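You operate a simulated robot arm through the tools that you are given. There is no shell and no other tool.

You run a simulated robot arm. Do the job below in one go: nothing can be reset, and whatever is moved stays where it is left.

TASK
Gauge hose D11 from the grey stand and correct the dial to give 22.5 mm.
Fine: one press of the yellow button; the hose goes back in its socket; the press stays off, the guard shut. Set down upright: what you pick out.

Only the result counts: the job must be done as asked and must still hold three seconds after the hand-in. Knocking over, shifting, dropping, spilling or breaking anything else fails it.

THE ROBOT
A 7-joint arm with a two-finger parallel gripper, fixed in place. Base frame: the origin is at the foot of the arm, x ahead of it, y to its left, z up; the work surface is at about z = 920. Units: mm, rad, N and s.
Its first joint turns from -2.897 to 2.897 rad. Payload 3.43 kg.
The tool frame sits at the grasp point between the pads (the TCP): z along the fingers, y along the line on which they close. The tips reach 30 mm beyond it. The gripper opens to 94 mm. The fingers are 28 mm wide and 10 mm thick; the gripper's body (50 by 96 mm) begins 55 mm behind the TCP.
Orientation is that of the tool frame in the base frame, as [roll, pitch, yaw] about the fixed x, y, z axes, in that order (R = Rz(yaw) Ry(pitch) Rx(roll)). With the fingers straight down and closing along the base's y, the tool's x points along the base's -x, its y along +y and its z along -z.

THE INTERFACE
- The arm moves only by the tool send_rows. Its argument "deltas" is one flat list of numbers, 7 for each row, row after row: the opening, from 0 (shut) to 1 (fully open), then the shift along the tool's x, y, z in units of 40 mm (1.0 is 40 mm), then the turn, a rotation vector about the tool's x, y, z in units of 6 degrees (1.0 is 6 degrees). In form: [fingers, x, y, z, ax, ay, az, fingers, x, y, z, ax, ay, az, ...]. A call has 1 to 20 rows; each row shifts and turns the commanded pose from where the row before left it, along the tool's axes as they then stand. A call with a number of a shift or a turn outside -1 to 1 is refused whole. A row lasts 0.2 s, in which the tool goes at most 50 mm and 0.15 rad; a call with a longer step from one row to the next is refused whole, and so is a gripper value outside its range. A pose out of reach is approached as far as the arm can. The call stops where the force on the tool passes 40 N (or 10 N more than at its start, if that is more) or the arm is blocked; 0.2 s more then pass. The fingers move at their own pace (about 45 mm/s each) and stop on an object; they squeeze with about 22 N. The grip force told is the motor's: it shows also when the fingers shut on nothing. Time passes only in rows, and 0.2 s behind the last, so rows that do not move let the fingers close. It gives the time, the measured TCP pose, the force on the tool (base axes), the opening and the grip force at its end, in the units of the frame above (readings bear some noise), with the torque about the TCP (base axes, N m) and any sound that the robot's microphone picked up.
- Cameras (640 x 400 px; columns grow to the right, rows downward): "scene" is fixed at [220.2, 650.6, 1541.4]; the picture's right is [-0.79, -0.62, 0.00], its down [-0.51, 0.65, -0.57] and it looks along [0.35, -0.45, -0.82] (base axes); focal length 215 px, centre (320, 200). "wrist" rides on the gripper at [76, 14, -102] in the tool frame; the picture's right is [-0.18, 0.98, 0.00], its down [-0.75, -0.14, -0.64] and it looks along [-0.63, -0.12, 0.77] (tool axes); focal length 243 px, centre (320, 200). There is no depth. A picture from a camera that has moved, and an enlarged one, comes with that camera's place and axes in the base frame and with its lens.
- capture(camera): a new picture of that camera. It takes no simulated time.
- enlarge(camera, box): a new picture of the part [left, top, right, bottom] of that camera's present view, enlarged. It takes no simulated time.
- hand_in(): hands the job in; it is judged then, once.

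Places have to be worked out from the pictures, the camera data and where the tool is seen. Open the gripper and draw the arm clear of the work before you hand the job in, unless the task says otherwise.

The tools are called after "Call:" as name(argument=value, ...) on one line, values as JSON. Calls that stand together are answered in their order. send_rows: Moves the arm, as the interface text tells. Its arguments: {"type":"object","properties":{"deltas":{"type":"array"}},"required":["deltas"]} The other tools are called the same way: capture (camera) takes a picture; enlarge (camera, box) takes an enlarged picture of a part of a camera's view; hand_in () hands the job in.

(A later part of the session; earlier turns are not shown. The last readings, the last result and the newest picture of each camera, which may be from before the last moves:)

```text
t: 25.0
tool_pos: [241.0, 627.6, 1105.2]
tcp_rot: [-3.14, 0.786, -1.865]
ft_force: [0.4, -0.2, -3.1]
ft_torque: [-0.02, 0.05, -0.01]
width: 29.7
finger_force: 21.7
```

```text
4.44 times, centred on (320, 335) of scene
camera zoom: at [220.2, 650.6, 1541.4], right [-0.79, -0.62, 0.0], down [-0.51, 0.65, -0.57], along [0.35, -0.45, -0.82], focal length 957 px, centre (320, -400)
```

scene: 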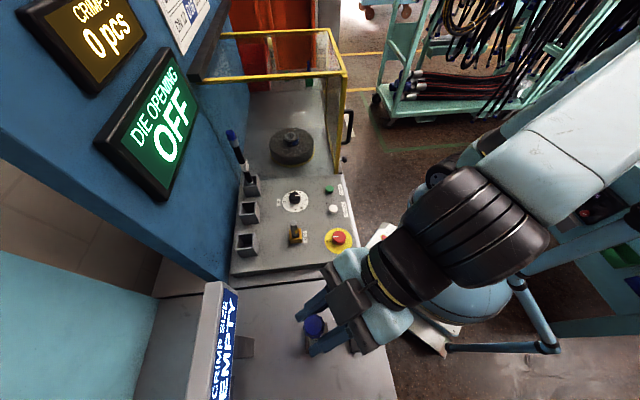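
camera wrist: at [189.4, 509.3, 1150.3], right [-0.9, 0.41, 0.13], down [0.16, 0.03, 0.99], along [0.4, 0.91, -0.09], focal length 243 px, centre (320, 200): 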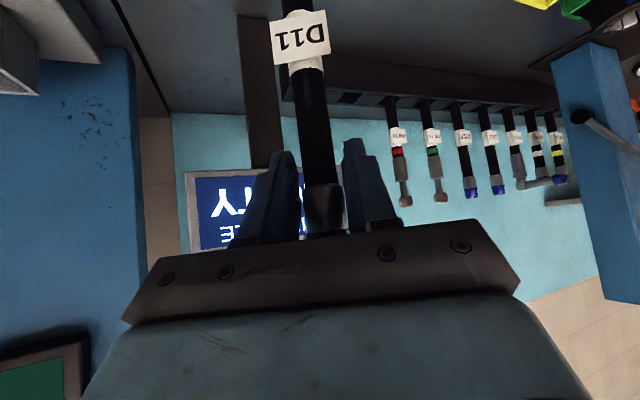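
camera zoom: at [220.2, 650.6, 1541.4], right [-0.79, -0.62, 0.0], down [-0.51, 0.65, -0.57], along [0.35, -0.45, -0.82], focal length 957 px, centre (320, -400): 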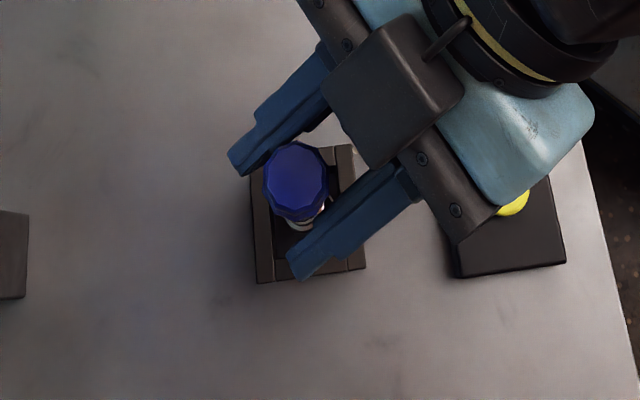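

No contact yet at TCP z=1105. I keep lowering in 1.5–2 mm rows.

Call:
send_rows(deltas=[0, 0.035, 0, 0.035, 0, 0, 0, 0, 0.035, 0, 0.035, 0, 0, 0, 0, 0.035, 0, 0.035, 0, 0, 0])

```text
t: 25.8
tool_pos: [239.4, 626.5, 1101.6]
tcp_rot: [-3.141, 0.787, -1.867]
ft_force: [0.6, -0.7, -3.1]
ft_torque: [-0.04, -0.02, -0.01]
width: 29.7
finger_force: 21.8
```

Still 3.1 N of hanging weight. I go a further 6 mm down.

Call:
send_rows(deltas=[0, 0.035, 0, 0.035, 0, 0, 0, 0, 0.035, 0, 0.035, 0, 0, 0, 0, 0.035, 0, 0.035, 0, 0, 0])

```text
t: 26.6
tool_pos: [239.9, 626.8, 1096.5]
tcp_rot: [3.142, 0.794, -1.866]
ft_force: [-0.8, -0.9, 31.1]
ft_torque: [0.26, -0.05, 0.02]
width: 29.7
finger_force: 22.3
```

Contact: +31 N at z=1096.5, so the hose stands on the gauge floor. I ease up 2 mm to relieve the force before letting go.

Call:
send_rows(deltas=[0, -0.03, 0, -0.03, 0, 0, 0, 0, 0, 0, 0, 0, 0, 0])

Call:
enlarge(camera="scene", box=[270, 290, 370, 380])

Call:
capture(camera="wrist")

```text
t: 27.2
tool_pos: [239.5, 626.3, 1097.4]
tcp_rot: [-3.139, 0.787, -1.865]
ft_force: [0.0, 0.7, 23.6]
ft_torque: [0.3, -0.09, 0.03]
width: 29.9
finger_force: 22.2
```

```text
4.44 times, centred on (320, 335) of scene
camera zoom: at [220.2, 650.6, 1541.4], right [-0.79, -0.62, 0.0], down [-0.51, 0.65, -0.57], along [0.35, -0.45, -0.82], focal length 957 px, centre (320, -400)
```

zoom: 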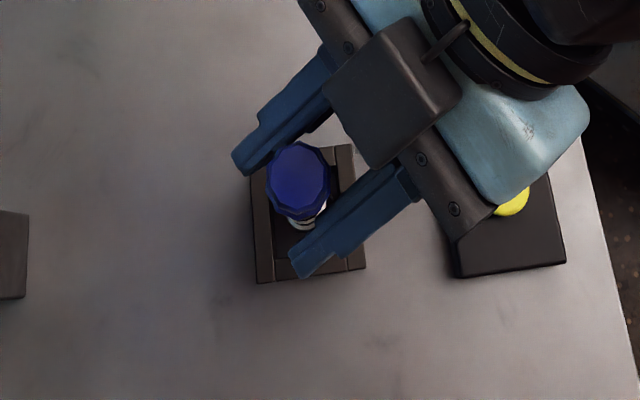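

```text
taken
camera wrist: at [189.2, 508.1, 1115.3], right [-0.9, 0.41, 0.13], down [0.16, 0.03, 0.99], along [0.4, 0.91, -0.09], focal length 243 px, centre (320, 200)
```

wrist: 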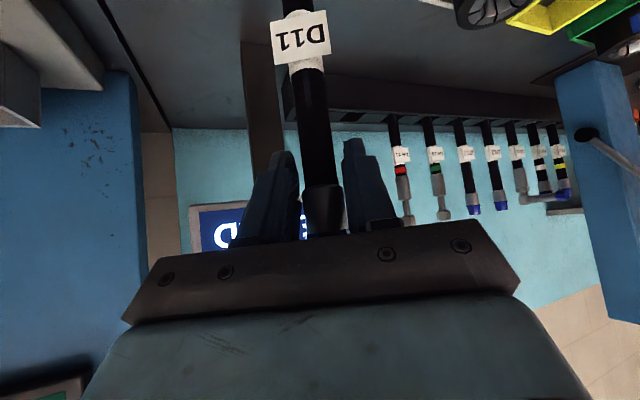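

The display has changed (the gauge senses the hose). Force is still 24 N, so I ease up 3 mm more.

Call:
send_rows(deltas=[0, -0.045, 0, -0.045, 0, 0, 0, 0, 0, 0, 0, 0, 0, 0])

Call:
enlarge(camera="scene", box=[150, 260, 280, 400])

```text
t: 27.8
tool_pos: [239.6, 626.5, 1097.8]
tcp_rot: [-3.138, 0.783, -1.863]
ft_force: [-0.3, -0.2, -4.8]
ft_torque: [-0.04, 0.02, 0.0]
width: 29.8
finger_force: 21.5
```

```text
2.86 times, centred on (215, 330) of scene
camera zoom: at [220.2, 650.6, 1541.4], right [-0.79, -0.62, 0.0], down [-0.51, 0.65, -0.57], along [0.35, -0.45, -0.82], focal length 615 px, centre (620, -171)
```

zoom: 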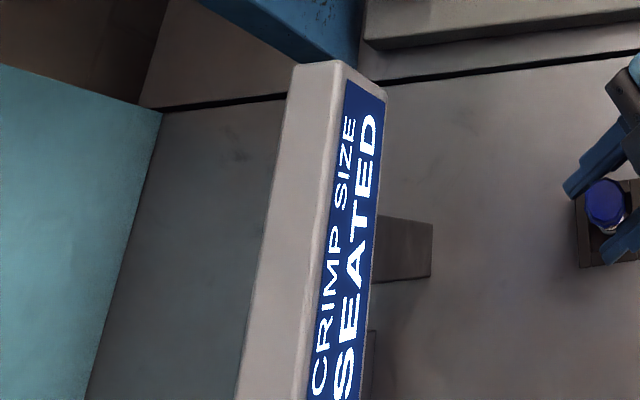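

The display reads SEATED. I lower 1 mm to take the weight off and open the fingers.

Call:
send_rows(deltas=[0, 0.015, 0, 0.015, 0, 0, 0, 0, 0, 0, 0, 0, 0, 0, 0.45, 0, 0, 0, 0, 0, 0, 0.8, 0, 0, 0, 0, 0, 0, 0.8, 0, 0, 0, 0, 0, 0, 0.8, 0, 0, 0, 0, 0, 0])

Call:
enlarge(camera="scene", box=[200, 260, 380, 400])

Call:
capture(camera="wrist")

```text
t: 29.2
tool_pos: [239.0, 627.2, 1096.5]
tcp_rot: [-3.14, 0.787, -1.866]
ft_force: [0.6, 0.9, -0.8]
ft_torque: [-0.02, -0.01, 0.0]
width: 75.1
finger_force: 0.1
```

```text
2.86 times, centred on (290, 330) of scene
camera zoom: at [220.2, 650.6, 1541.4], right [-0.79, -0.62, 0.0], down [-0.51, 0.65, -0.57], along [0.35, -0.45, -0.82], focal length 615 px, centre (406, -171)
```

zoom: 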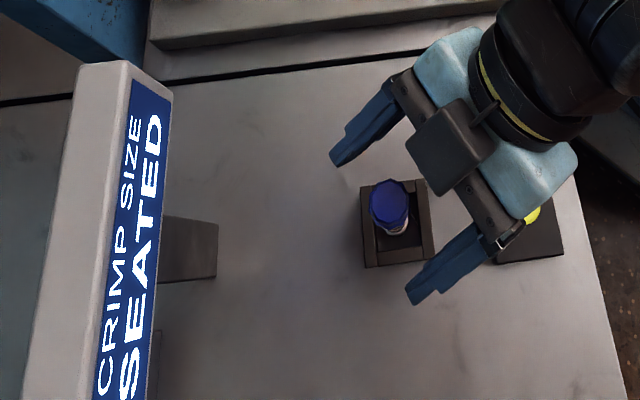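

```text
taken
camera wrist: at [189.5, 509.4, 1116.4], right [-0.9, 0.41, 0.13], down [0.16, 0.03, 0.99], along [0.4, 0.91, -0.09], focal length 243 px, centre (320, 200)
```

wrist: 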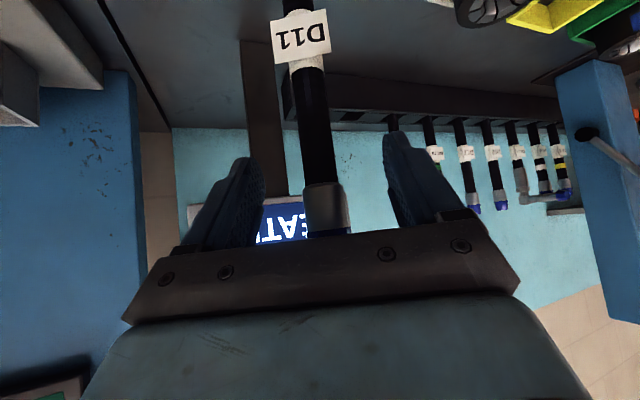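

The hose stands upright on its own, clear of both pads. I draw straight back 130 mm along the approach line, fingers open.

Call:
send_rows(deltas=[0.8, 0.2, 0, -0.2, 0, 0, 0, 0.8, 0.35, 0, -0.35, 0, 0, 0, 0.8, 0.437, 0, -0.437, 0, 0, 0, 0.8, 0.437, 0, -0.437, 0, 0, 0, 0.8, 0.437, 0, -0.437, 0, 0, 0, 0.8, 0.437, 0, -0.437, 0, 0, 0])

Call:
capture(camera="wrist")

Call:
capture(camera="scene")

```text
t: 30.6
tool_pos: [203.5, 499.8, 1097.3]
tcp_rot: [-3.14, 0.786, -1.864]
ft_force: [-0.4, 1.3, -0.4]
ft_torque: [0.02, 0.04, -0.01]
width: 75.3
finger_force: 0.1
```

```text
taken
camera wrist: at [151.9, 382.8, 1116.1], right [-0.9, 0.41, 0.13], down [0.16, 0.03, 0.99], along [0.4, 0.91, -0.09], focal length 243 px, centre (320, 200)
```

wrist: 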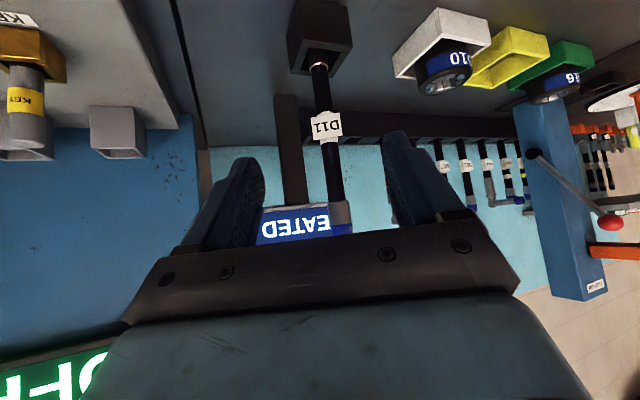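

```text
taken
```

scene: 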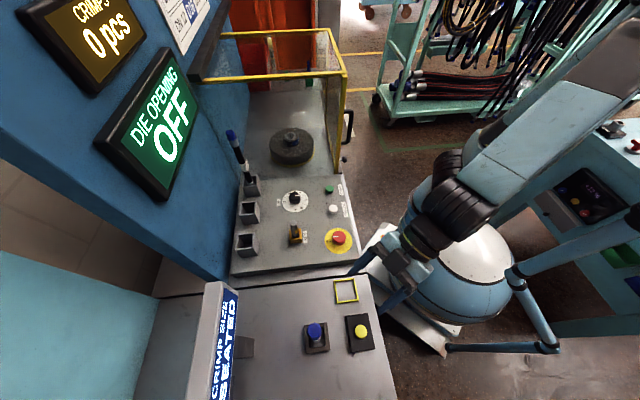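

The hose stays upright in the gauge. I raise the tool 90 mm, close the fingers, and turn the tool to point straight down.

Call:
send_rows(deltas=[0.5, -0.4, 0, -0.4, 0, 0, 0, 0, -0.4, 0, -0.4, 0, 0, 0, 0, -0.4, 0, -0.4, 0, 0, 0, 0, -0.4, 0, -0.4, 0, 0, 0, 0, 0, 0, 0, 0, 0.9375, 0, 0, 0, 0, 0, 0, 0.9375, 0, 0, 0, 0, 0, 0, 0.9375, 0, 0, 0, 0, 0, 0, 0.9375, 0, 0, 0, 0, 0, 0, 0.9375, 0, 0, 0, 0, 0, 0, 0.9375, 0, 0, 0, 0, 0, 0, 0.9375, 0, 0, 0, 0, 0, 0, 0.9375, 0])

Call:
capture(camera="wrist")

Call:
capture(camera="scene")

```text
t: 33.2
tool_pos: [201.1, 501.3, 1189.2]
tcp_rot: [-3.14, 0.001, -1.866]
ft_force: [0.0, -0.1, 0.4]
ft_torque: [0.06, -0.01, 0.0]
width: 0.2
finger_force: 21.7
```

```text
taken
camera wrist: at [165.4, 431.5, 1291.6], right [-0.89, 0.46, 0.0], down [0.35, 0.68, 0.64], along [0.3, 0.57, -0.77], focal length 243 px, centre (320, 200)
```

wrist: 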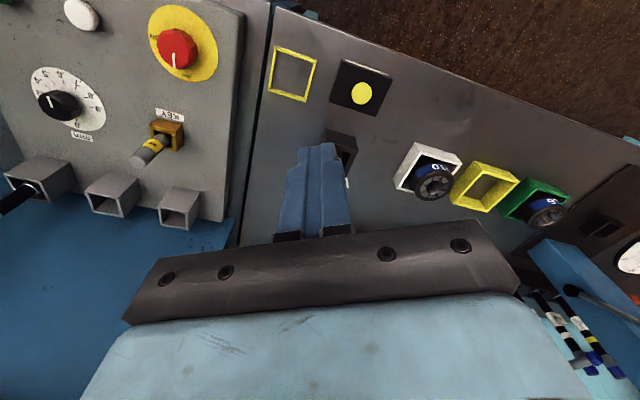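

```text
taken
```

scene: 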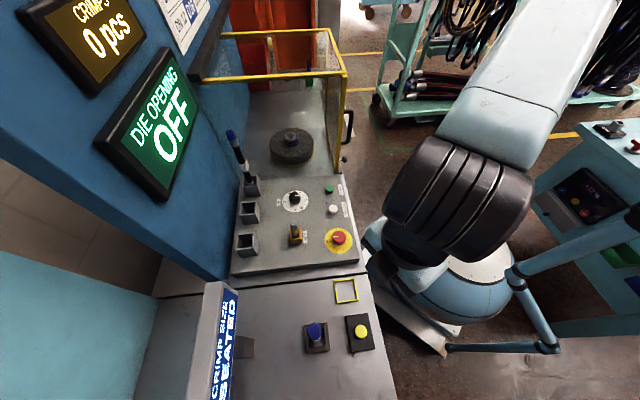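

I enlarge the wrist view around the yellow button to fix its place and height.

Call:
enlarge(camera="wrist", box=[260, 30, 420, 130])

Call:
enlarge(camera="scene", box=[290, 300, 390, 370])

Call:
enlarge(camera="wrist", box=[30, 50, 120, 150])

```text
4.00 times, centred on (340, 80) of wrist
camera zoom: at [165.4, 431.5, 1291.6], right [-0.89, 0.46, 0.0], down [0.35, 0.68, 0.64], along [0.3, 0.57, -0.77], focal length 970 px, centre (240, 680)
```

zoom: 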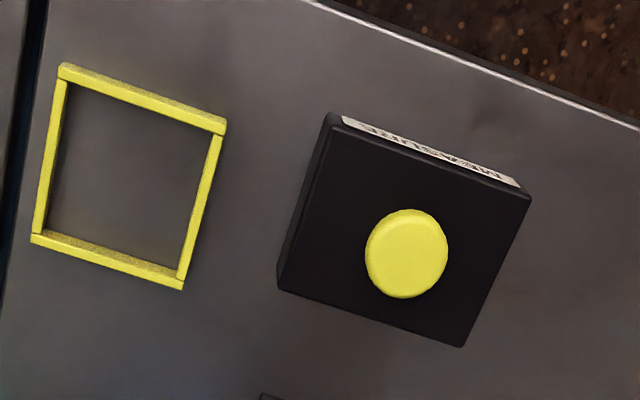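

```text
5.71 times, centred on (340, 335) of scene
camera zoom: at [220.2, 650.6, 1541.4], right [-0.79, -0.62, 0.0], down [-0.51, 0.65, -0.57], along [0.35, -0.45, -0.82], focal length 1230 px, centre (206, -571)
```

zoom: 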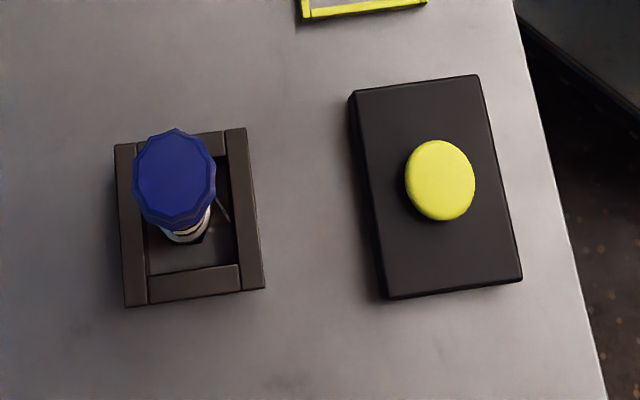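

```text
4.00 times, centred on (75, 100) of wrist
camera zoom: at [165.4, 431.5, 1291.6], right [-0.89, 0.46, 0.0], down [0.35, 0.68, 0.64], along [0.3, 0.57, -0.77], focal length 970 px, centre (1300, 600)
```

zoom: 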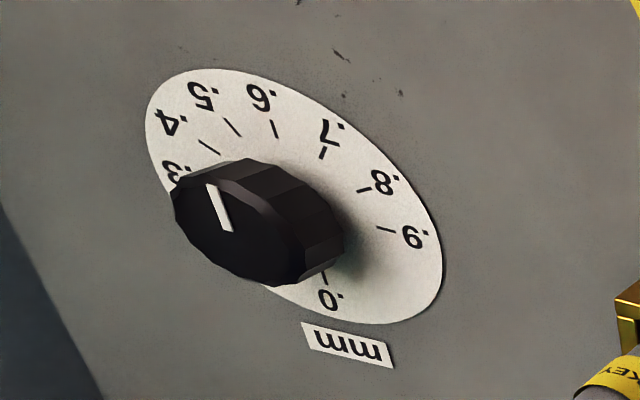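

The button top comes out at about (162, 556, 913). I move above it with closed fingers and come down to about 30 mm above it.

Call:
send_rows(deltas=[0, -0.345, 0.445, 0, 0, 0, 0, 0, -0.345, 0.445, 0, 0, 0, 0, 0, -0.345, 0.445, 0, 0, 0, 0, 0, 0, 0, 0.7, 0, 0, 0, 0, 0, 0, 0.7, 0, 0, 0, 0, 0, 0, 0.7, 0, 0, 0, 0, 0, 0, 0.7, 0, 0, 0, 0, 0, 0, 0.7, 0, 0, 0, 0, 0, 0, 0.7, 0, 0, 0, 0, 0, 0, 0.7, 0, 0, 0])

Call:
capture(camera="wrist")

Call:
capture(camera="scene")

```text
t: 35.4
tool_pos: [162.7, 556.1, 992.5]
tcp_rot: [-3.14, 0.004, -1.866]
ft_force: [-0.1, -0.1, -0.7]
ft_torque: [0.01, 0.0, -0.02]
width: 0.0
finger_force: 22.2
```

```text
taken
camera wrist: at [127.4, 485.8, 1094.6], right [-0.89, 0.46, 0.0], down [0.35, 0.68, 0.65], along [0.3, 0.57, -0.76], focal length 243 px, centre (320, 200)
```

wrist: 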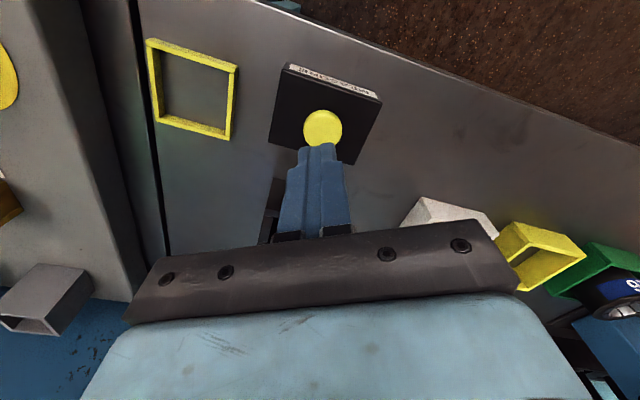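

```text
taken
```

scene: 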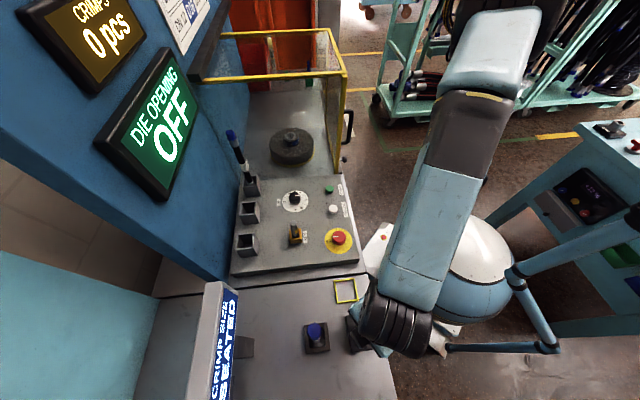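

The tool axis projects right onto the button centre. I lower 40 mm, to about 10 mm above the button.

Call:
send_rows(deltas=[0, 0, 0, 0.5, 0, 0, 0, 0, 0, 0, 0.5, 0, 0, 0, 0, 0, 0, 0, 0, 0, 0])

Call:
capture(camera="wrist")

```text
t: 36.2
tool_pos: [163.7, 556.9, 952.1]
tcp_rot: [-3.14, 0.005, -1.866]
ft_force: [0.4, 0.1, 1.1]
ft_torque: [-0.01, 0.02, -0.01]
width: 0.2
finger_force: 22.0
```

```text
taken
camera wrist: at [128.1, 486.6, 1054.0], right [-0.89, 0.46, 0.0], down [0.35, 0.68, 0.64], along [0.3, 0.57, -0.76], focal length 243 px, centre (320, 200)
```

wrist: 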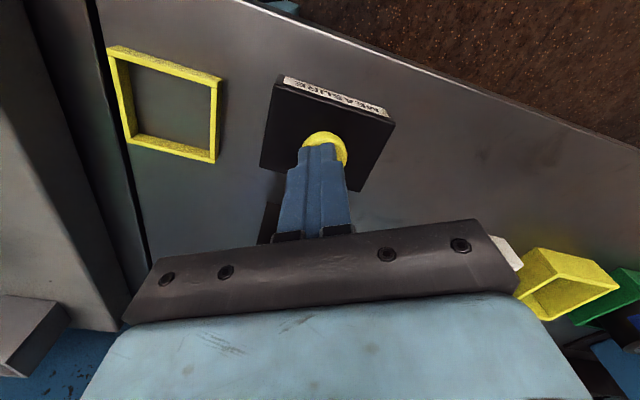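

Tips are over the button, about 9 mm above. I go down in small rows, watching force and sound.

Call:
send_rows(deltas=[0, 0, 0, 0.075, 0, 0, 0, 0, 0, 0, 0.075, 0, 0, 0])

```text
t: 36.8
tool_pos: [164.6, 558.0, 946.5]
tcp_rot: [-3.141, 0.003, -1.865]
ft_force: [1.5, -4.3, 10.7]
ft_torque: [-0.06, -0.02, -0.01]
width: 0.0
finger_force: 22.1
heard: click
```

A click was heard at 10.7 N. I check the display before doing anything more.

Call:
enlarge(camera="scene", box=[150, 260, 280, 400])

Call:
capture(camera="scene")

```text
2.86 times, centred on (215, 330) of scene
camera zoom: at [220.2, 650.6, 1541.4], right [-0.79, -0.62, 0.0], down [-0.51, 0.65, -0.57], along [0.35, -0.45, -0.82], focal length 615 px, centre (620, -171)
```

zoom: 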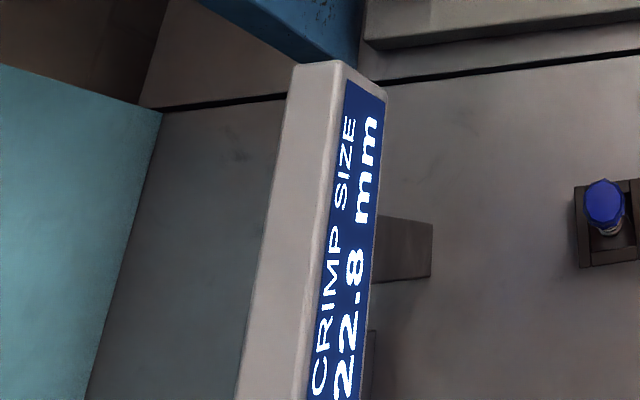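

```text
taken
```

scene: 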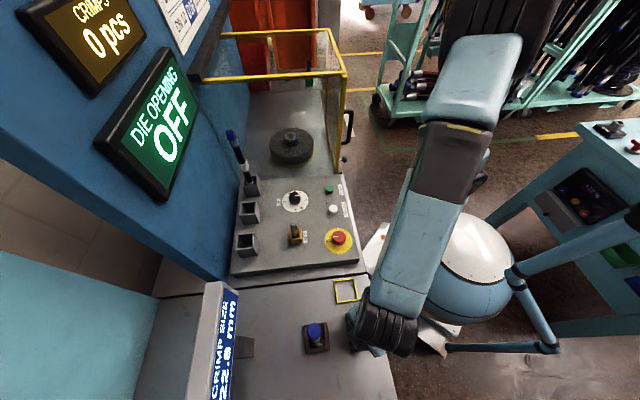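

The display reads 22.8 mm with one click. I lift straight off the button, 80 mm up.

Call:
send_rows(deltas=[0, 0, 0, -0.3, 0, 0, 0, 0, 0, 0, -0.5, 0, 0, 0, 0, 0, 0, -0.6, 0, 0, 0, 0, 0, 0, -0.6, 0, 0, 0])

Call:
enlarge(camera="scene", box=[190, 270, 290, 400])

```text
t: 37.8
tool_pos: [162.7, 558.0, 1026.5]
tcp_rot: [-3.141, 0.004, -1.866]
ft_force: [-0.1, -0.3, 0.4]
ft_torque: [0.01, 0.01, -0.02]
width: 0.0
finger_force: 21.3
```

```text
3.08 times, centred on (240, 335) of scene
camera zoom: at [220.2, 650.6, 1541.4], right [-0.79, -0.62, 0.0], down [-0.51, 0.65, -0.57], along [0.35, -0.45, -0.82], focal length 662 px, centre (566, -215)
```

zoom: 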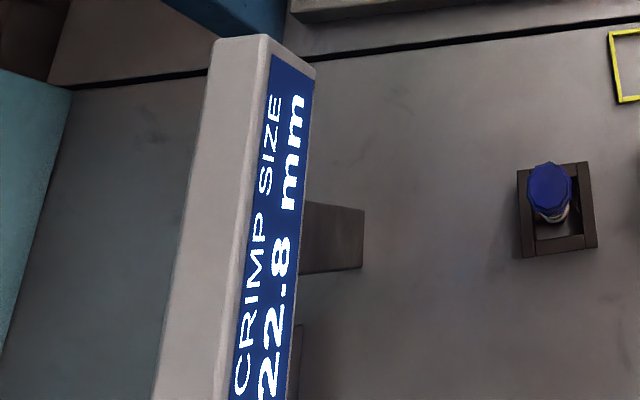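

22.8 mm confirmed, so the dial must go down by 0.3 mm. Now back for the hose: up, back off, open the fingers, and tilt outward 45° again.

Call:
send_rows(deltas=[0, 0, 0, -0.8, 0, 0, 0, 0, 0, 0, -0.8, 0, 0, 0, 0, 0, 0, -0.8, 0, 0, 0, 0, 0, 0, -0.8, 0, 0, 0, 0, 0, 0, -0.8, 0, 0, 0, 0, 0.345, -0.445, 0, 0, 0, 0, 0.4, 0.345, -0.445, 0, 0, 0, 0, 0.8, 0.345, -0.445, 0, 0, 0, 0, 0.8, 0, 0, 0, 0, -0.9375, 0, 0.8, 0, 0, 0, 0, -0.9375, 0, 0.8, 0, 0, 0, 0, -0.9375, 0, 0.8, 0, 0, 0, 0, -0.9375, 0, 0.8, 0, 0, 0, 0, -0.9375, 0, 0.8, 0, 0, 0, 0, -0.9375, 0, 0.8, 0, 0, 0, 0, -0.9375, 0, 0.8, 0, 0, 0, 0, -0.9375, 0])

Call:
capture(camera="wrist")

```text
t: 41.2
tool_pos: [202.3, 501.6, 1187.4]
tcp_rot: [3.139, 0.789, -1.865]
ft_force: [0.0, 0.2, 0.9]
ft_torque: [0.03, 0.02, 0.01]
width: 75.2
finger_force: 0.1
```

```text
taken
camera wrist: at [152.0, 384.3, 1205.4], right [-0.9, 0.41, 0.13], down [0.16, 0.03, 0.99], along [0.4, 0.91, -0.09], focal length 243 px, centre (320, 200)
```

wrist: 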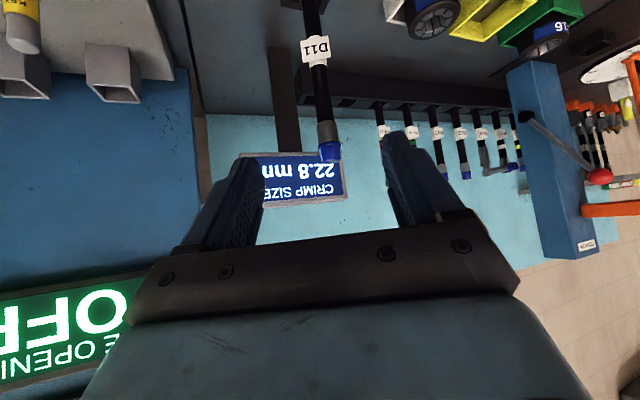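

The wrist view also reads 22.8 mm. I lower 90 mm back to the approach line.

Call:
send_rows(deltas=[0.8, 0.32, 0, 0.32, 0, 0, 0, 0.8, 0.32, 0, 0.32, 0, 0, 0, 0.8, 0.32, 0, 0.32, 0, 0, 0, 0.8, 0.32, 0, 0.32, 0, 0, 0, 0.8, 0.32, 0, 0.32, 0, 0, 0, 0.8, 0, 0, 0, 0, 0, 0])

Call:
capture(camera="wrist")

```text
t: 42.6
tool_pos: [200.3, 501.0, 1096.0]
tcp_rot: [-3.14, 0.786, -1.864]
ft_force: [-0.1, -0.1, 0.6]
ft_torque: [0.01, 0.02, 0.01]
width: 75.2
finger_force: 0.0
```

```text
taken
camera wrist: at [150.9, 383.2, 1115.0], right [-0.9, 0.41, 0.13], down [0.16, 0.03, 0.99], along [0.4, 0.91, -0.09], focal length 243 px, centre (320, 200)
```

wrist: 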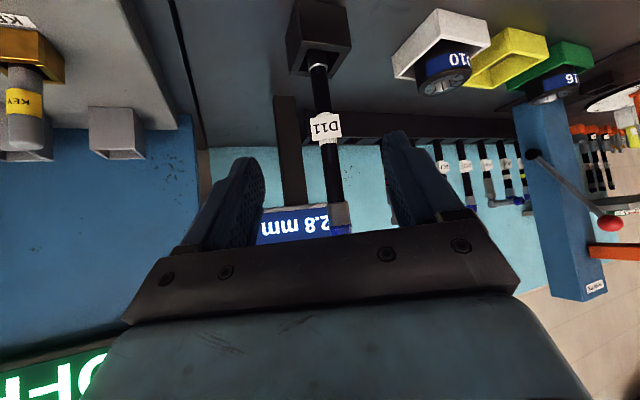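

The hose is lined up as before. I advance the same 130 mm back onto it (and 2 mm up, to the earlier grip height).

Call:
send_rows(deltas=[0.8, -0.472, 0, 0.402, 0, 0, 0, 0.8, -0.437, 0, 0.437, 0, 0, 0, 0.8, -0.437, 0, 0.437, 0, 0, 0, 0.8, -0.437, 0, 0.437, 0, 0, 0, 0.8, -0.35, 0, 0.35, 0, 0, 0, 0.8, -0.2, 0, 0.2, 0, 0, 0, 0.8, 0, 0, 0, 0, 0, 0])

Call:
capture(camera="wrist")

Call:
enlarge(camera="scene", box=[270, 290, 370, 380])

```text
t: 44.2
tool_pos: [240.5, 627.4, 1095.8]
tcp_rot: [-3.14, 0.788, -1.865]
ft_force: [0.1, 0.8, 0.2]
ft_torque: [0.01, -0.01, 0.01]
width: 75.2
finger_force: 0.0
```

```text
taken
camera wrist: at [189.1, 509.8, 1114.8], right [-0.9, 0.41, 0.13], down [0.16, 0.03, 0.99], along [0.4, 0.91, -0.09], focal length 243 px, centre (320, 200)
```

wrist: 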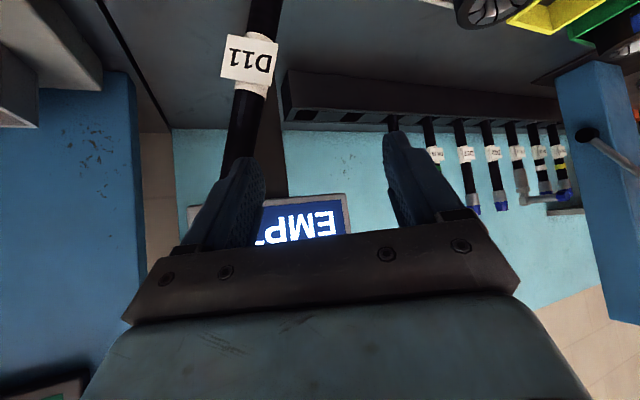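

```text
4.44 times, centred on (320, 335) of scene
camera zoom: at [220.2, 650.6, 1541.4], right [-0.79, -0.62, 0.0], down [-0.51, 0.65, -0.57], along [0.35, -0.45, -0.82], focal length 957 px, centre (320, -400)
```

zoom: 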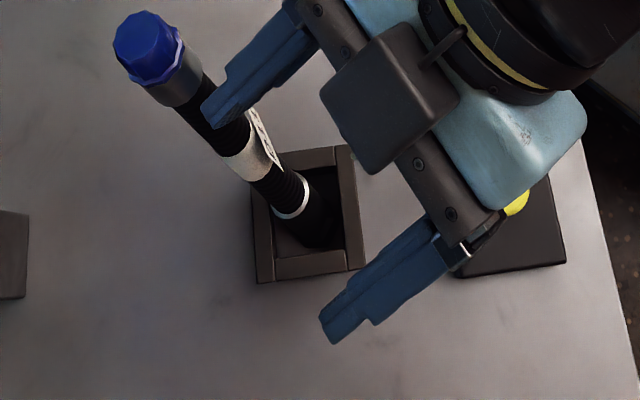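

The hose has been tipped: it now leans in the gauge and the display went to EMPTY. I stop and look carefully before moving anything.

Call:
enlarge(camera="scene", box=[240, 270, 360, 370])

Call:
enlarge(camera="wrist", box=[160, 0, 460, 260])

Call:
capture(camera="scene")

```text
4.00 times, centred on (300, 320) of scene
camera zoom: at [220.2, 650.6, 1541.4], right [-0.79, -0.62, 0.0], down [-0.51, 0.65, -0.57], along [0.35, -0.45, -0.82], focal length 861 px, centre (400, -280)
```

zoom: 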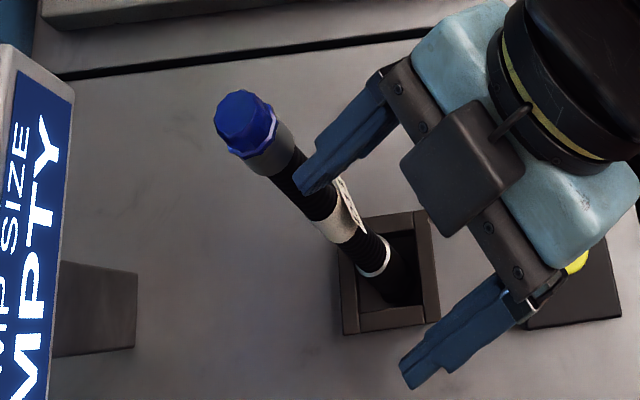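

```text
1.54 times, centred on (310, 130) of wrist
camera zoom: at [189.1, 509.8, 1114.8], right [-0.9, 0.41, 0.13], down [0.16, 0.03, 0.99], along [0.4, 0.91, -0.09], focal length 373 px, centre (335, 308)
```

zoom: 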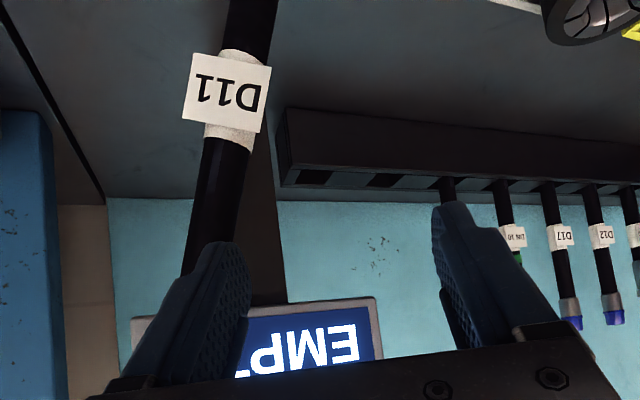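

```text
taken
```

scene: 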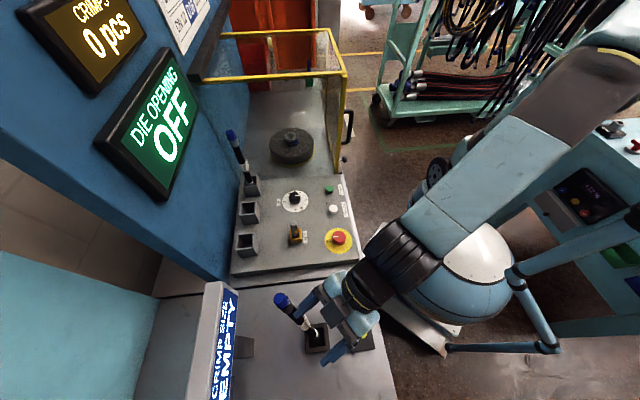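

The hose leans about 17.5° toward +x, held by the gauge rim, and lies just outside the left finger, so the hand must have swung sideways on the way in. I shift the hand slowly 10 mm away from the hose (tool +y) and look again.

Call:
send_rows(deltas=[0.8, 0, 0.06, 0, 0, 0, 0, 0.8, 0, 0.09, 0, 0, 0, 0, 0.8, 0, 0.1, 0, 0, 0, 0])

Call:
enlarge(camera="scene", box=[240, 270, 360, 370])

Call:
enlarge(camera="wrist", box=[160, 0, 460, 260])

```text
t: 45.0
tool_pos: [230.6, 629.8, 1098.1]
tcp_rot: [-3.139, 0.786, -1.868]
ft_force: [0.3, 0.0, 0.4]
ft_torque: [-0.01, -0.01, 0.02]
width: 75.2
finger_force: 0.1
```

```text
4.00 times, centred on (300, 320) of scene
camera zoom: at [220.2, 650.6, 1541.4], right [-0.79, -0.62, 0.0], down [-0.51, 0.65, -0.57], along [0.35, -0.45, -0.82], focal length 861 px, centre (400, -280)
```

zoom: 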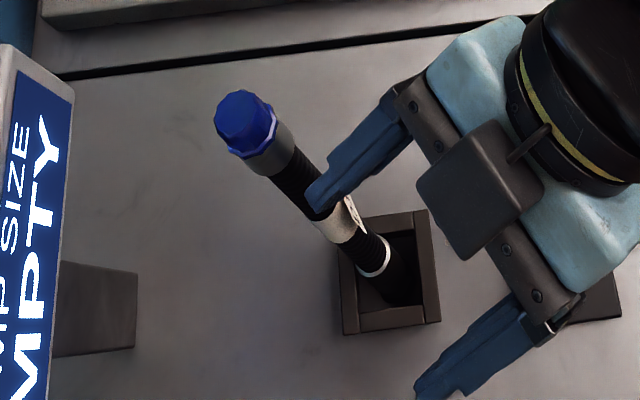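

```text
1.54 times, centred on (310, 130) of wrist
camera zoom: at [179.7, 511.6, 1116.1], right [-0.9, 0.41, 0.13], down [0.16, 0.03, 0.99], along [0.4, 0.91, -0.09], focal length 373 px, centre (335, 308)
```

zoom: 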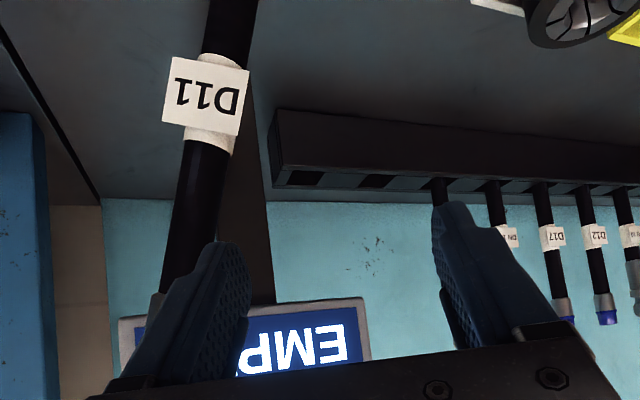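

The hose stays put, leaning stably, now about 20 mm from the left finger. I raise the hand straight up 115 mm, clear above the cap.

Call:
send_rows(deltas=[0.8, -0.2, 0, -0.2, 0, 0, 0, 0.8, -0.3, 0, -0.3, 0, 0, 0, 0.8, -0.3, 0, -0.3, 0, 0, 0, 0.8, -0.3, 0, -0.3, 0, 0, 0, 0.8, -0.3, 0, -0.3, 0, 0, 0, 0.8, -0.3, 0, -0.3, 0, 0, 0, 0.8, -0.3, 0, -0.3, 0, 0, 0, 1, 0, 0, 0, 0, 0, 0])

Call:
enlarge(camera="scene", box=[240, 270, 360, 370])

Call:
capture(camera="scene")

```text
t: 46.8
tool_pos: [230.3, 630.1, 1210.5]
tcp_rot: [-3.14, 0.786, -1.864]
ft_force: [0.1, 0.4, 0.1]
ft_torque: [0.02, -0.02, -0.01]
width: 93.8
finger_force: 0.0
```

```text
4.00 times, centred on (300, 320) of scene
camera zoom: at [220.2, 650.6, 1541.4], right [-0.79, -0.62, 0.0], down [-0.51, 0.65, -0.57], along [0.35, -0.45, -0.82], focal length 861 px, centre (400, -280)
```

zoom: 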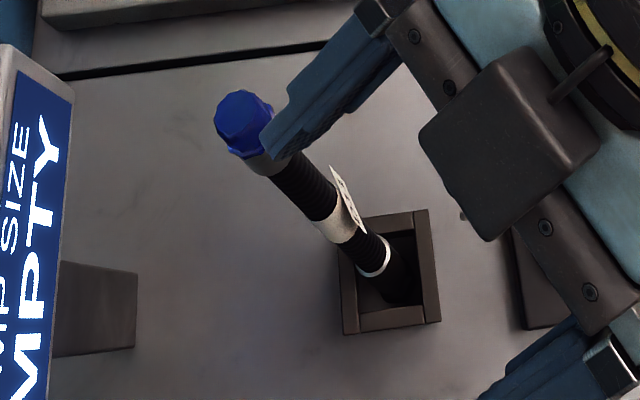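

```text
taken
```

scene: 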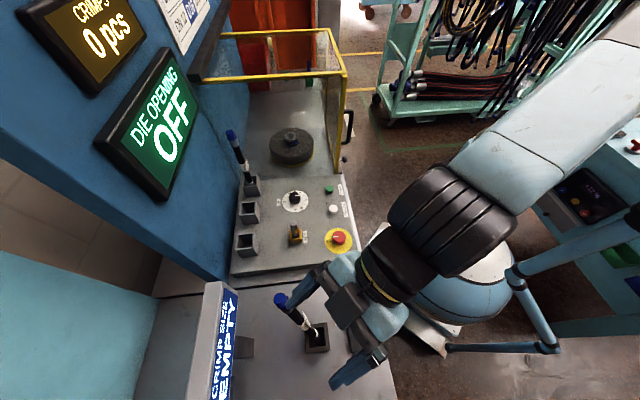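

The hose is untouched and the hand is clear above it. I turn the tool about the vertical by +17° so that its closing direction lies along the lean (base x).

Call:
send_rows(deltas=[1, 0, 0, 0, -0.495, 0, -0.495, 1, 0, 0, 0, -0.495, 0, -0.495, 1, 0, 0, 0, -0.495, 0, -0.495, 1, 0, 0, 0, -0.495, 0, -0.495, 1, 0, 0, 0, 0, 0, 0])

Call:
capture(camera="wrist")

```text
t: 48.0
tool_pos: [230.4, 630.5, 1212.0]
tcp_rot: [-3.139, 0.787, -1.569]
ft_force: [0.1, 1.2, 0.6]
ft_torque: [0.01, -0.02, 0.02]
width: 94.0
finger_force: 0.0
```

```text
taken
camera wrist: at [215.0, 502.1, 1230.5], right [-0.98, 0.13, 0.13], down [0.14, 0.08, 0.99], along [0.12, 0.99, -0.09], focal length 243 px, centre (320, 200)
```

wrist: 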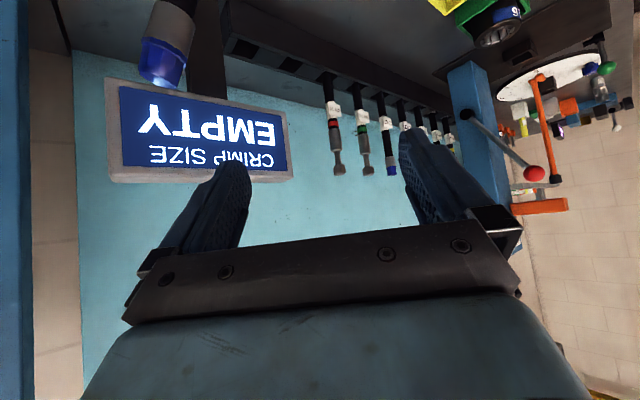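

The pose is exact, and the cap top triangulates to (322, 635, 1127), agreeing with the scene view. I shift at this height so the open fingers straddle the leaning hose, TCP to (308, 627).

Call:
send_rows(deltas=[1, 0.012, -0.39, -0.012, 0, 0, 0, 1, 0.012, -0.39, -0.012, 0, 0, 0, 1, 0.012, -0.39, -0.012, 0, 0, 0, 1, 0.012, -0.39, -0.012, 0, 0, 0, 1, 0.012, -0.38, -0.012, 0, 0, 0, 1, 0, 0, 0, 0, 0, 0])

Call:
capture(camera="wrist")

Call:
enlarge(camera="scene", box=[240, 250, 360, 370])

```text
t: 49.4
tool_pos: [308.8, 624.8, 1208.5]
tcp_rot: [-3.139, 0.787, -1.571]
ft_force: [-0.5, -0.1, -0.9]
ft_torque: [0.04, -0.02, 0.0]
width: 94.1
finger_force: 0.1
```

```text
taken
camera wrist: at [294.1, 496.9, 1228.2], right [-0.98, 0.13, 0.13], down [0.14, 0.08, 0.99], along [0.12, 0.99, -0.09], focal length 243 px, centre (320, 200)
```

wrist: 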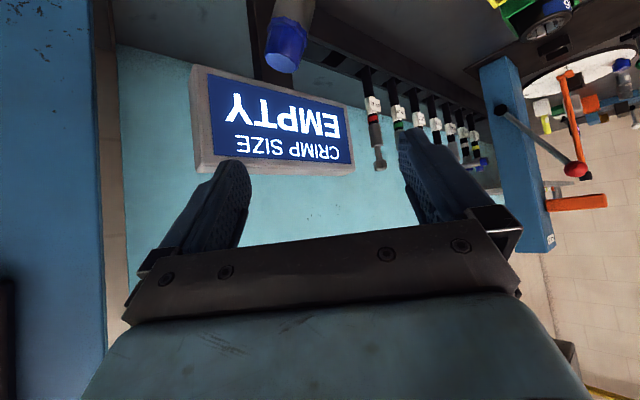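

```text
3.33 times, centred on (300, 310) of scene
camera zoom: at [220.2, 650.6, 1541.4], right [-0.79, -0.62, 0.0], down [-0.51, 0.65, -0.57], along [0.35, -0.45, -0.82], focal length 717 px, centre (387, -167)
```

zoom: 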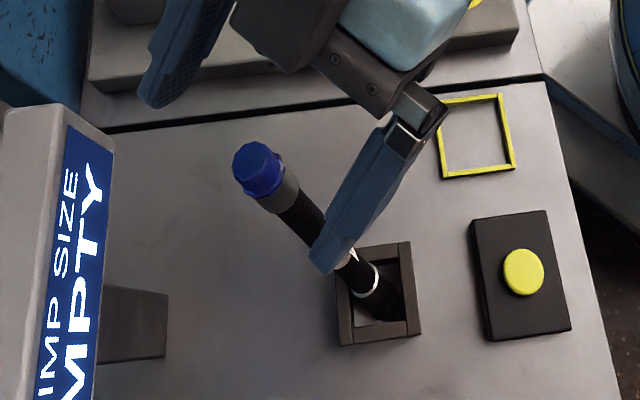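

The hose cap will come between the fingers (13 mm left of centre). I descend half way, 56 mm, slowly.

Call:
send_rows(deltas=[1, 0.198, 0, 0.198, 0, 0, 0, 1, 0.198, 0, 0.198, 0, 0, 0, 1, 0.198, 0, 0.198, 0, 0, 0, 1, 0.198, 0, 0.198, 0, 0, 0, 1, 0.198, 0, 0.198, 0, 0, 0])

Call:
capture(camera="wrist")

Call:
enlarge(camera="scene", box=[240, 250, 360, 370])

```text
t: 50.6
tool_pos: [308.9, 626.4, 1155.8]
tcp_rot: [-3.141, 0.786, -1.571]
ft_force: [-0.9, -0.5, -0.2]
ft_torque: [0.02, 0.0, -0.01]
width: 93.9
finger_force: 0.1
```

```text
taken
camera wrist: at [293.3, 499.1, 1174.6], right [-0.98, 0.13, 0.13], down [0.14, 0.08, 0.99], along [0.12, 0.99, -0.09], focal length 243 px, centre (320, 200)
```

wrist: 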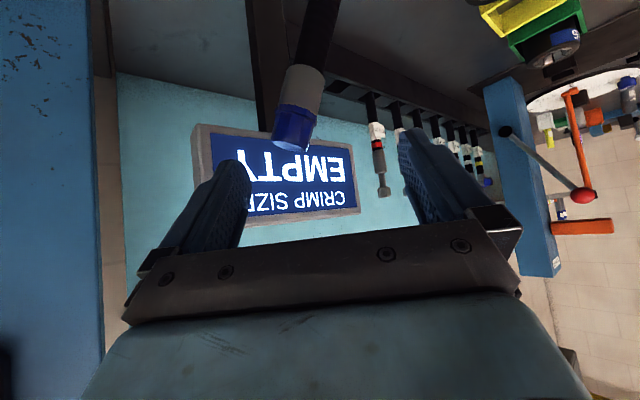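

```text
3.33 times, centred on (300, 310) of scene
camera zoom: at [220.2, 650.6, 1541.4], right [-0.79, -0.62, 0.0], down [-0.51, 0.65, -0.57], along [0.35, -0.45, -0.82], focal length 717 px, centre (387, -167)
```

zoom: 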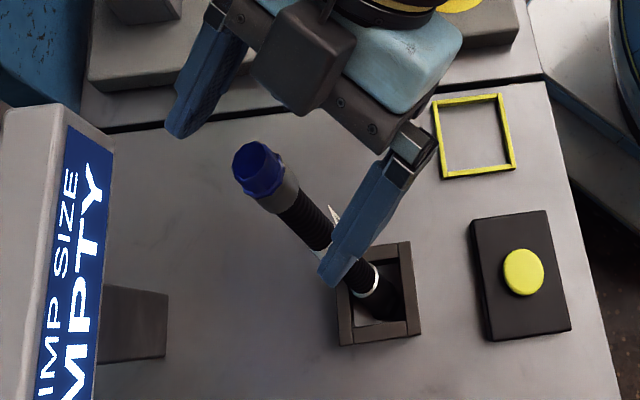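

The cap is between the fingers with room on both sides. I descend the other 56 mm.

Call:
send_rows(deltas=[1, 0.198, 0, 0.198, 0, 0, 0, 1, 0.198, 0, 0.198, 0, 0, 0, 1, 0.198, 0, 0.198, 0, 0, 0, 1, 0.198, 0, 0.198, 0, 0, 0, 1, 0.198, 0, 0.198, 0, 0, 0])

Call:
capture(camera="wrist")

Call:
enlarge(camera="scene", box=[240, 250, 360, 370])

```text
t: 51.8
tool_pos: [309.1, 625.1, 1102.2]
tcp_rot: [3.137, 0.793, -1.578]
ft_force: [-0.6, 0.5, -0.6]
ft_torque: [0.03, 0.0, -0.04]
width: 94.1
finger_force: 0.1
```

```text
taken
camera wrist: at [293.8, 497.1, 1120.7], right [-0.98, 0.13, 0.13], down [0.14, 0.07, 0.99], along [0.12, 0.99, -0.09], focal length 243 px, centre (320, 200)
```

wrist: 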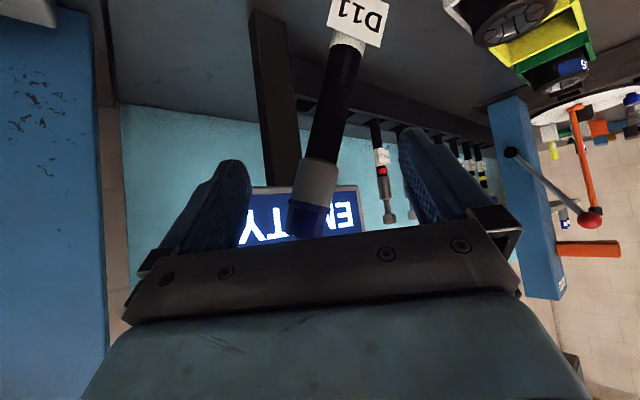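

```text
3.33 times, centred on (300, 310) of scene
camera zoom: at [220.2, 650.6, 1541.4], right [-0.79, -0.62, 0.0], down [-0.51, 0.65, -0.57], along [0.35, -0.45, -0.82], focal length 717 px, centre (387, -167)
```

zoom: 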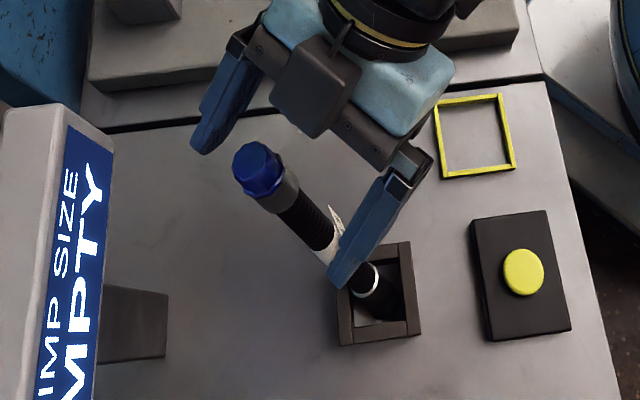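

The hose stands between the open fingers. I narrow the opening to about 60 mm without touching it, then move slowly 30 mm toward −x so the left pad begins to push the hose upright.

Call:
send_rows(deltas=[0.64, 0, 0, 0, 0, 0, 0, 0.64, 0, 0, 0, 0, 0, 0, 0.64, 0, 0, 0, 0, 0, 0, 0.64, 0, 0.15, 0, 0, 0, 0, 0.64, 0, 0.15, 0, 0, 0, 0, 0.64, 0, 0.15, 0, 0, 0, 0, 0.64, 0, 0.15, 0, 0, 0, 0, 0.64, 0, 0.15, 0, 0, 0, 0])

Call:
capture(camera="wrist")

Call:
enlarge(camera="scene", box=[240, 250, 360, 370])

```text
t: 53.6
tool_pos: [288.0, 621.7, 1116.4]
tcp_rot: [3.089, 0.822, -1.621]
ft_force: [0.9, -0.7, -0.1]
ft_torque: [0.0, -0.01, 0.01]
width: 60.5
finger_force: 0.3
```

```text
taken
camera wrist: at [272.5, 493.1, 1131.7], right [-0.98, 0.14, 0.17], down [0.18, 0.04, 0.98], along [0.13, 0.99, -0.06], focal length 243 px, centre (320, 200)
```

wrist: 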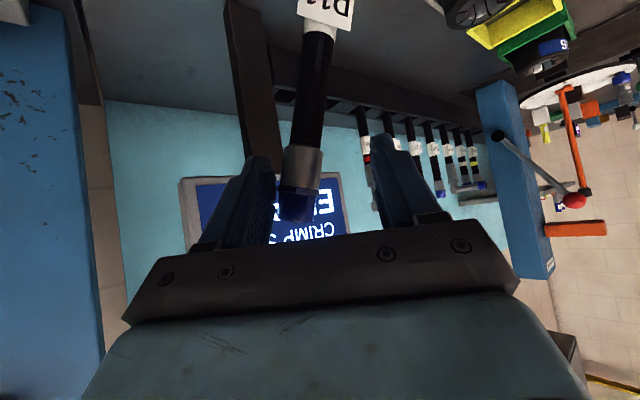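

```text
3.33 times, centred on (300, 310) of scene
camera zoom: at [220.2, 650.6, 1541.4], right [-0.79, -0.62, 0.0], down [-0.51, 0.65, -0.57], along [0.35, -0.45, -0.82], focal length 717 px, centre (387, -167)
```

zoom: 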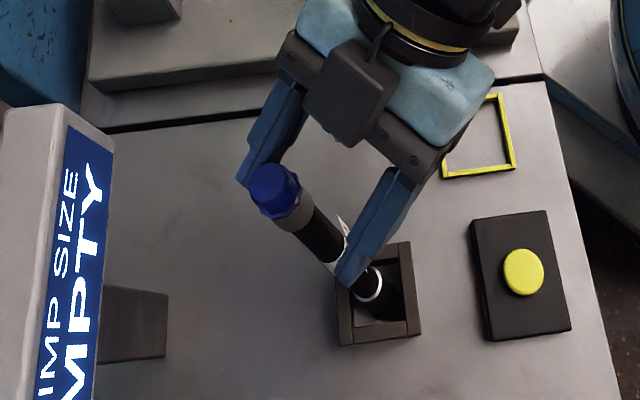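

The arm hits its limit with this yaw (z rose to 1116), though the hose is already being pushed up. I turn the tool back −17° about the vertical in small rows, where earlier poses at this height were exact.

Call:
send_rows(deltas=[0.64, 0, 0, 0, 0.4, 0, 0.4, 0.64, 0, 0, 0, 0.4, 0, 0.4, 0.64, 0, 0, 0, 0.4, 0, 0.4, 0.64, 0, 0, 0, 0.4, 0, 0.4, 0.64, 0, 0, 0, 0.4, 0, 0.4, 0.64, 0, 0, 0, 0, 0, 0])

Call:
capture(camera="wrist")

Call:
enlarge(camera="scene", box=[240, 250, 360, 370])

```text
t: 54.8
tool_pos: [294.8, 615.6, 1139.4]
tcp_rot: [2.932, 0.827, -2.0]
ft_force: [0.2, -0.4, -0.1]
ft_torque: [-0.04, -0.02, 0.02]
width: 60.4
finger_force: 0.3
stopped in row 5: the arm was blocked; the commanded pose is now the measured one
```

```text
taken
camera wrist: at [247.7, 495.5, 1153.1], right [-0.89, 0.38, 0.27], down [0.28, -0.05, 0.96], along [0.37, 0.93, -0.06], focal length 243 px, centre (320, 200)
```

wrist: 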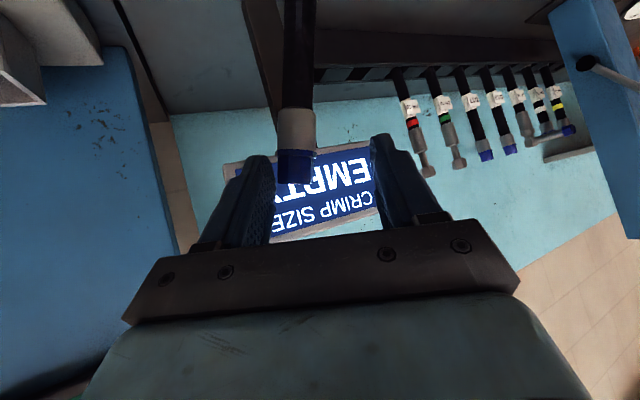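

```text
3.33 times, centred on (300, 310) of scene
camera zoom: at [220.2, 650.6, 1541.4], right [-0.79, -0.62, 0.0], down [-0.51, 0.65, -0.57], along [0.35, -0.45, -0.82], focal length 717 px, centre (387, -167)
```

zoom: 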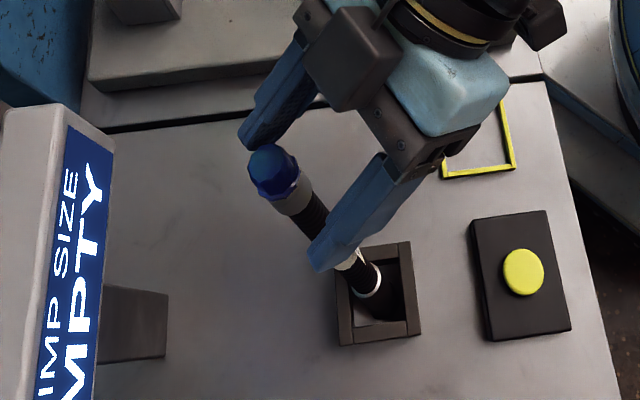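

The arm got stuck in an awkward wrist region again (45° tilt near the arm's straight-wrist singularity), but the hose is still standing in its lean between the fingers. I back out straight up in small rows, then I will use a much smaller tilt.

Call:
send_rows(deltas=[0.64, -0.18, 0.034, -0.16, 0, 0, 0, 0.64, -0.221, 0.042, -0.199, 0, 0, 0, 0.64, -0.221, 0.042, -0.199, 0, 0, 0])

Call:
capture(camera="wrist")

Call:
enlarge(camera="scene", box=[240, 250, 360, 370])

```text
t: 55.6
tool_pos: [286.0, 617.4, 1167.2]
tcp_rot: [2.947, 0.825, -1.98]
ft_force: [-1.2, 0.1, -0.1]
ft_torque: [0.02, -0.05, -0.04]
width: 60.3
finger_force: 0.1
```

```text
taken
camera wrist: at [240.9, 496.7, 1181.8], right [-0.89, 0.37, 0.26], down [0.27, -0.04, 0.96], along [0.37, 0.93, -0.06], focal length 243 px, centre (320, 200)
```

wrist: 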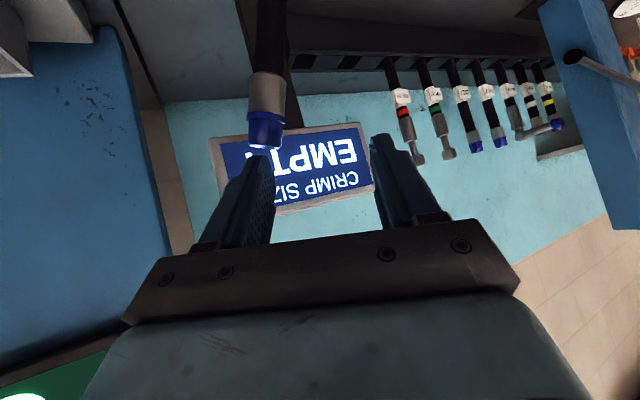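

```text
3.33 times, centred on (300, 310) of scene
camera zoom: at [220.2, 650.6, 1541.4], right [-0.79, -0.62, 0.0], down [-0.51, 0.65, -0.57], along [0.35, -0.45, -0.82], focal length 717 px, centre (387, -167)
```

zoom: 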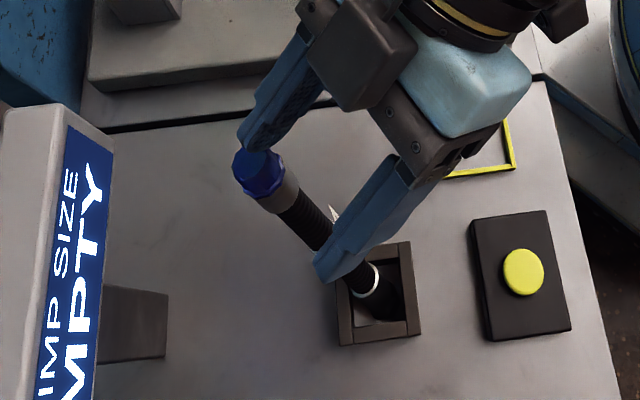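

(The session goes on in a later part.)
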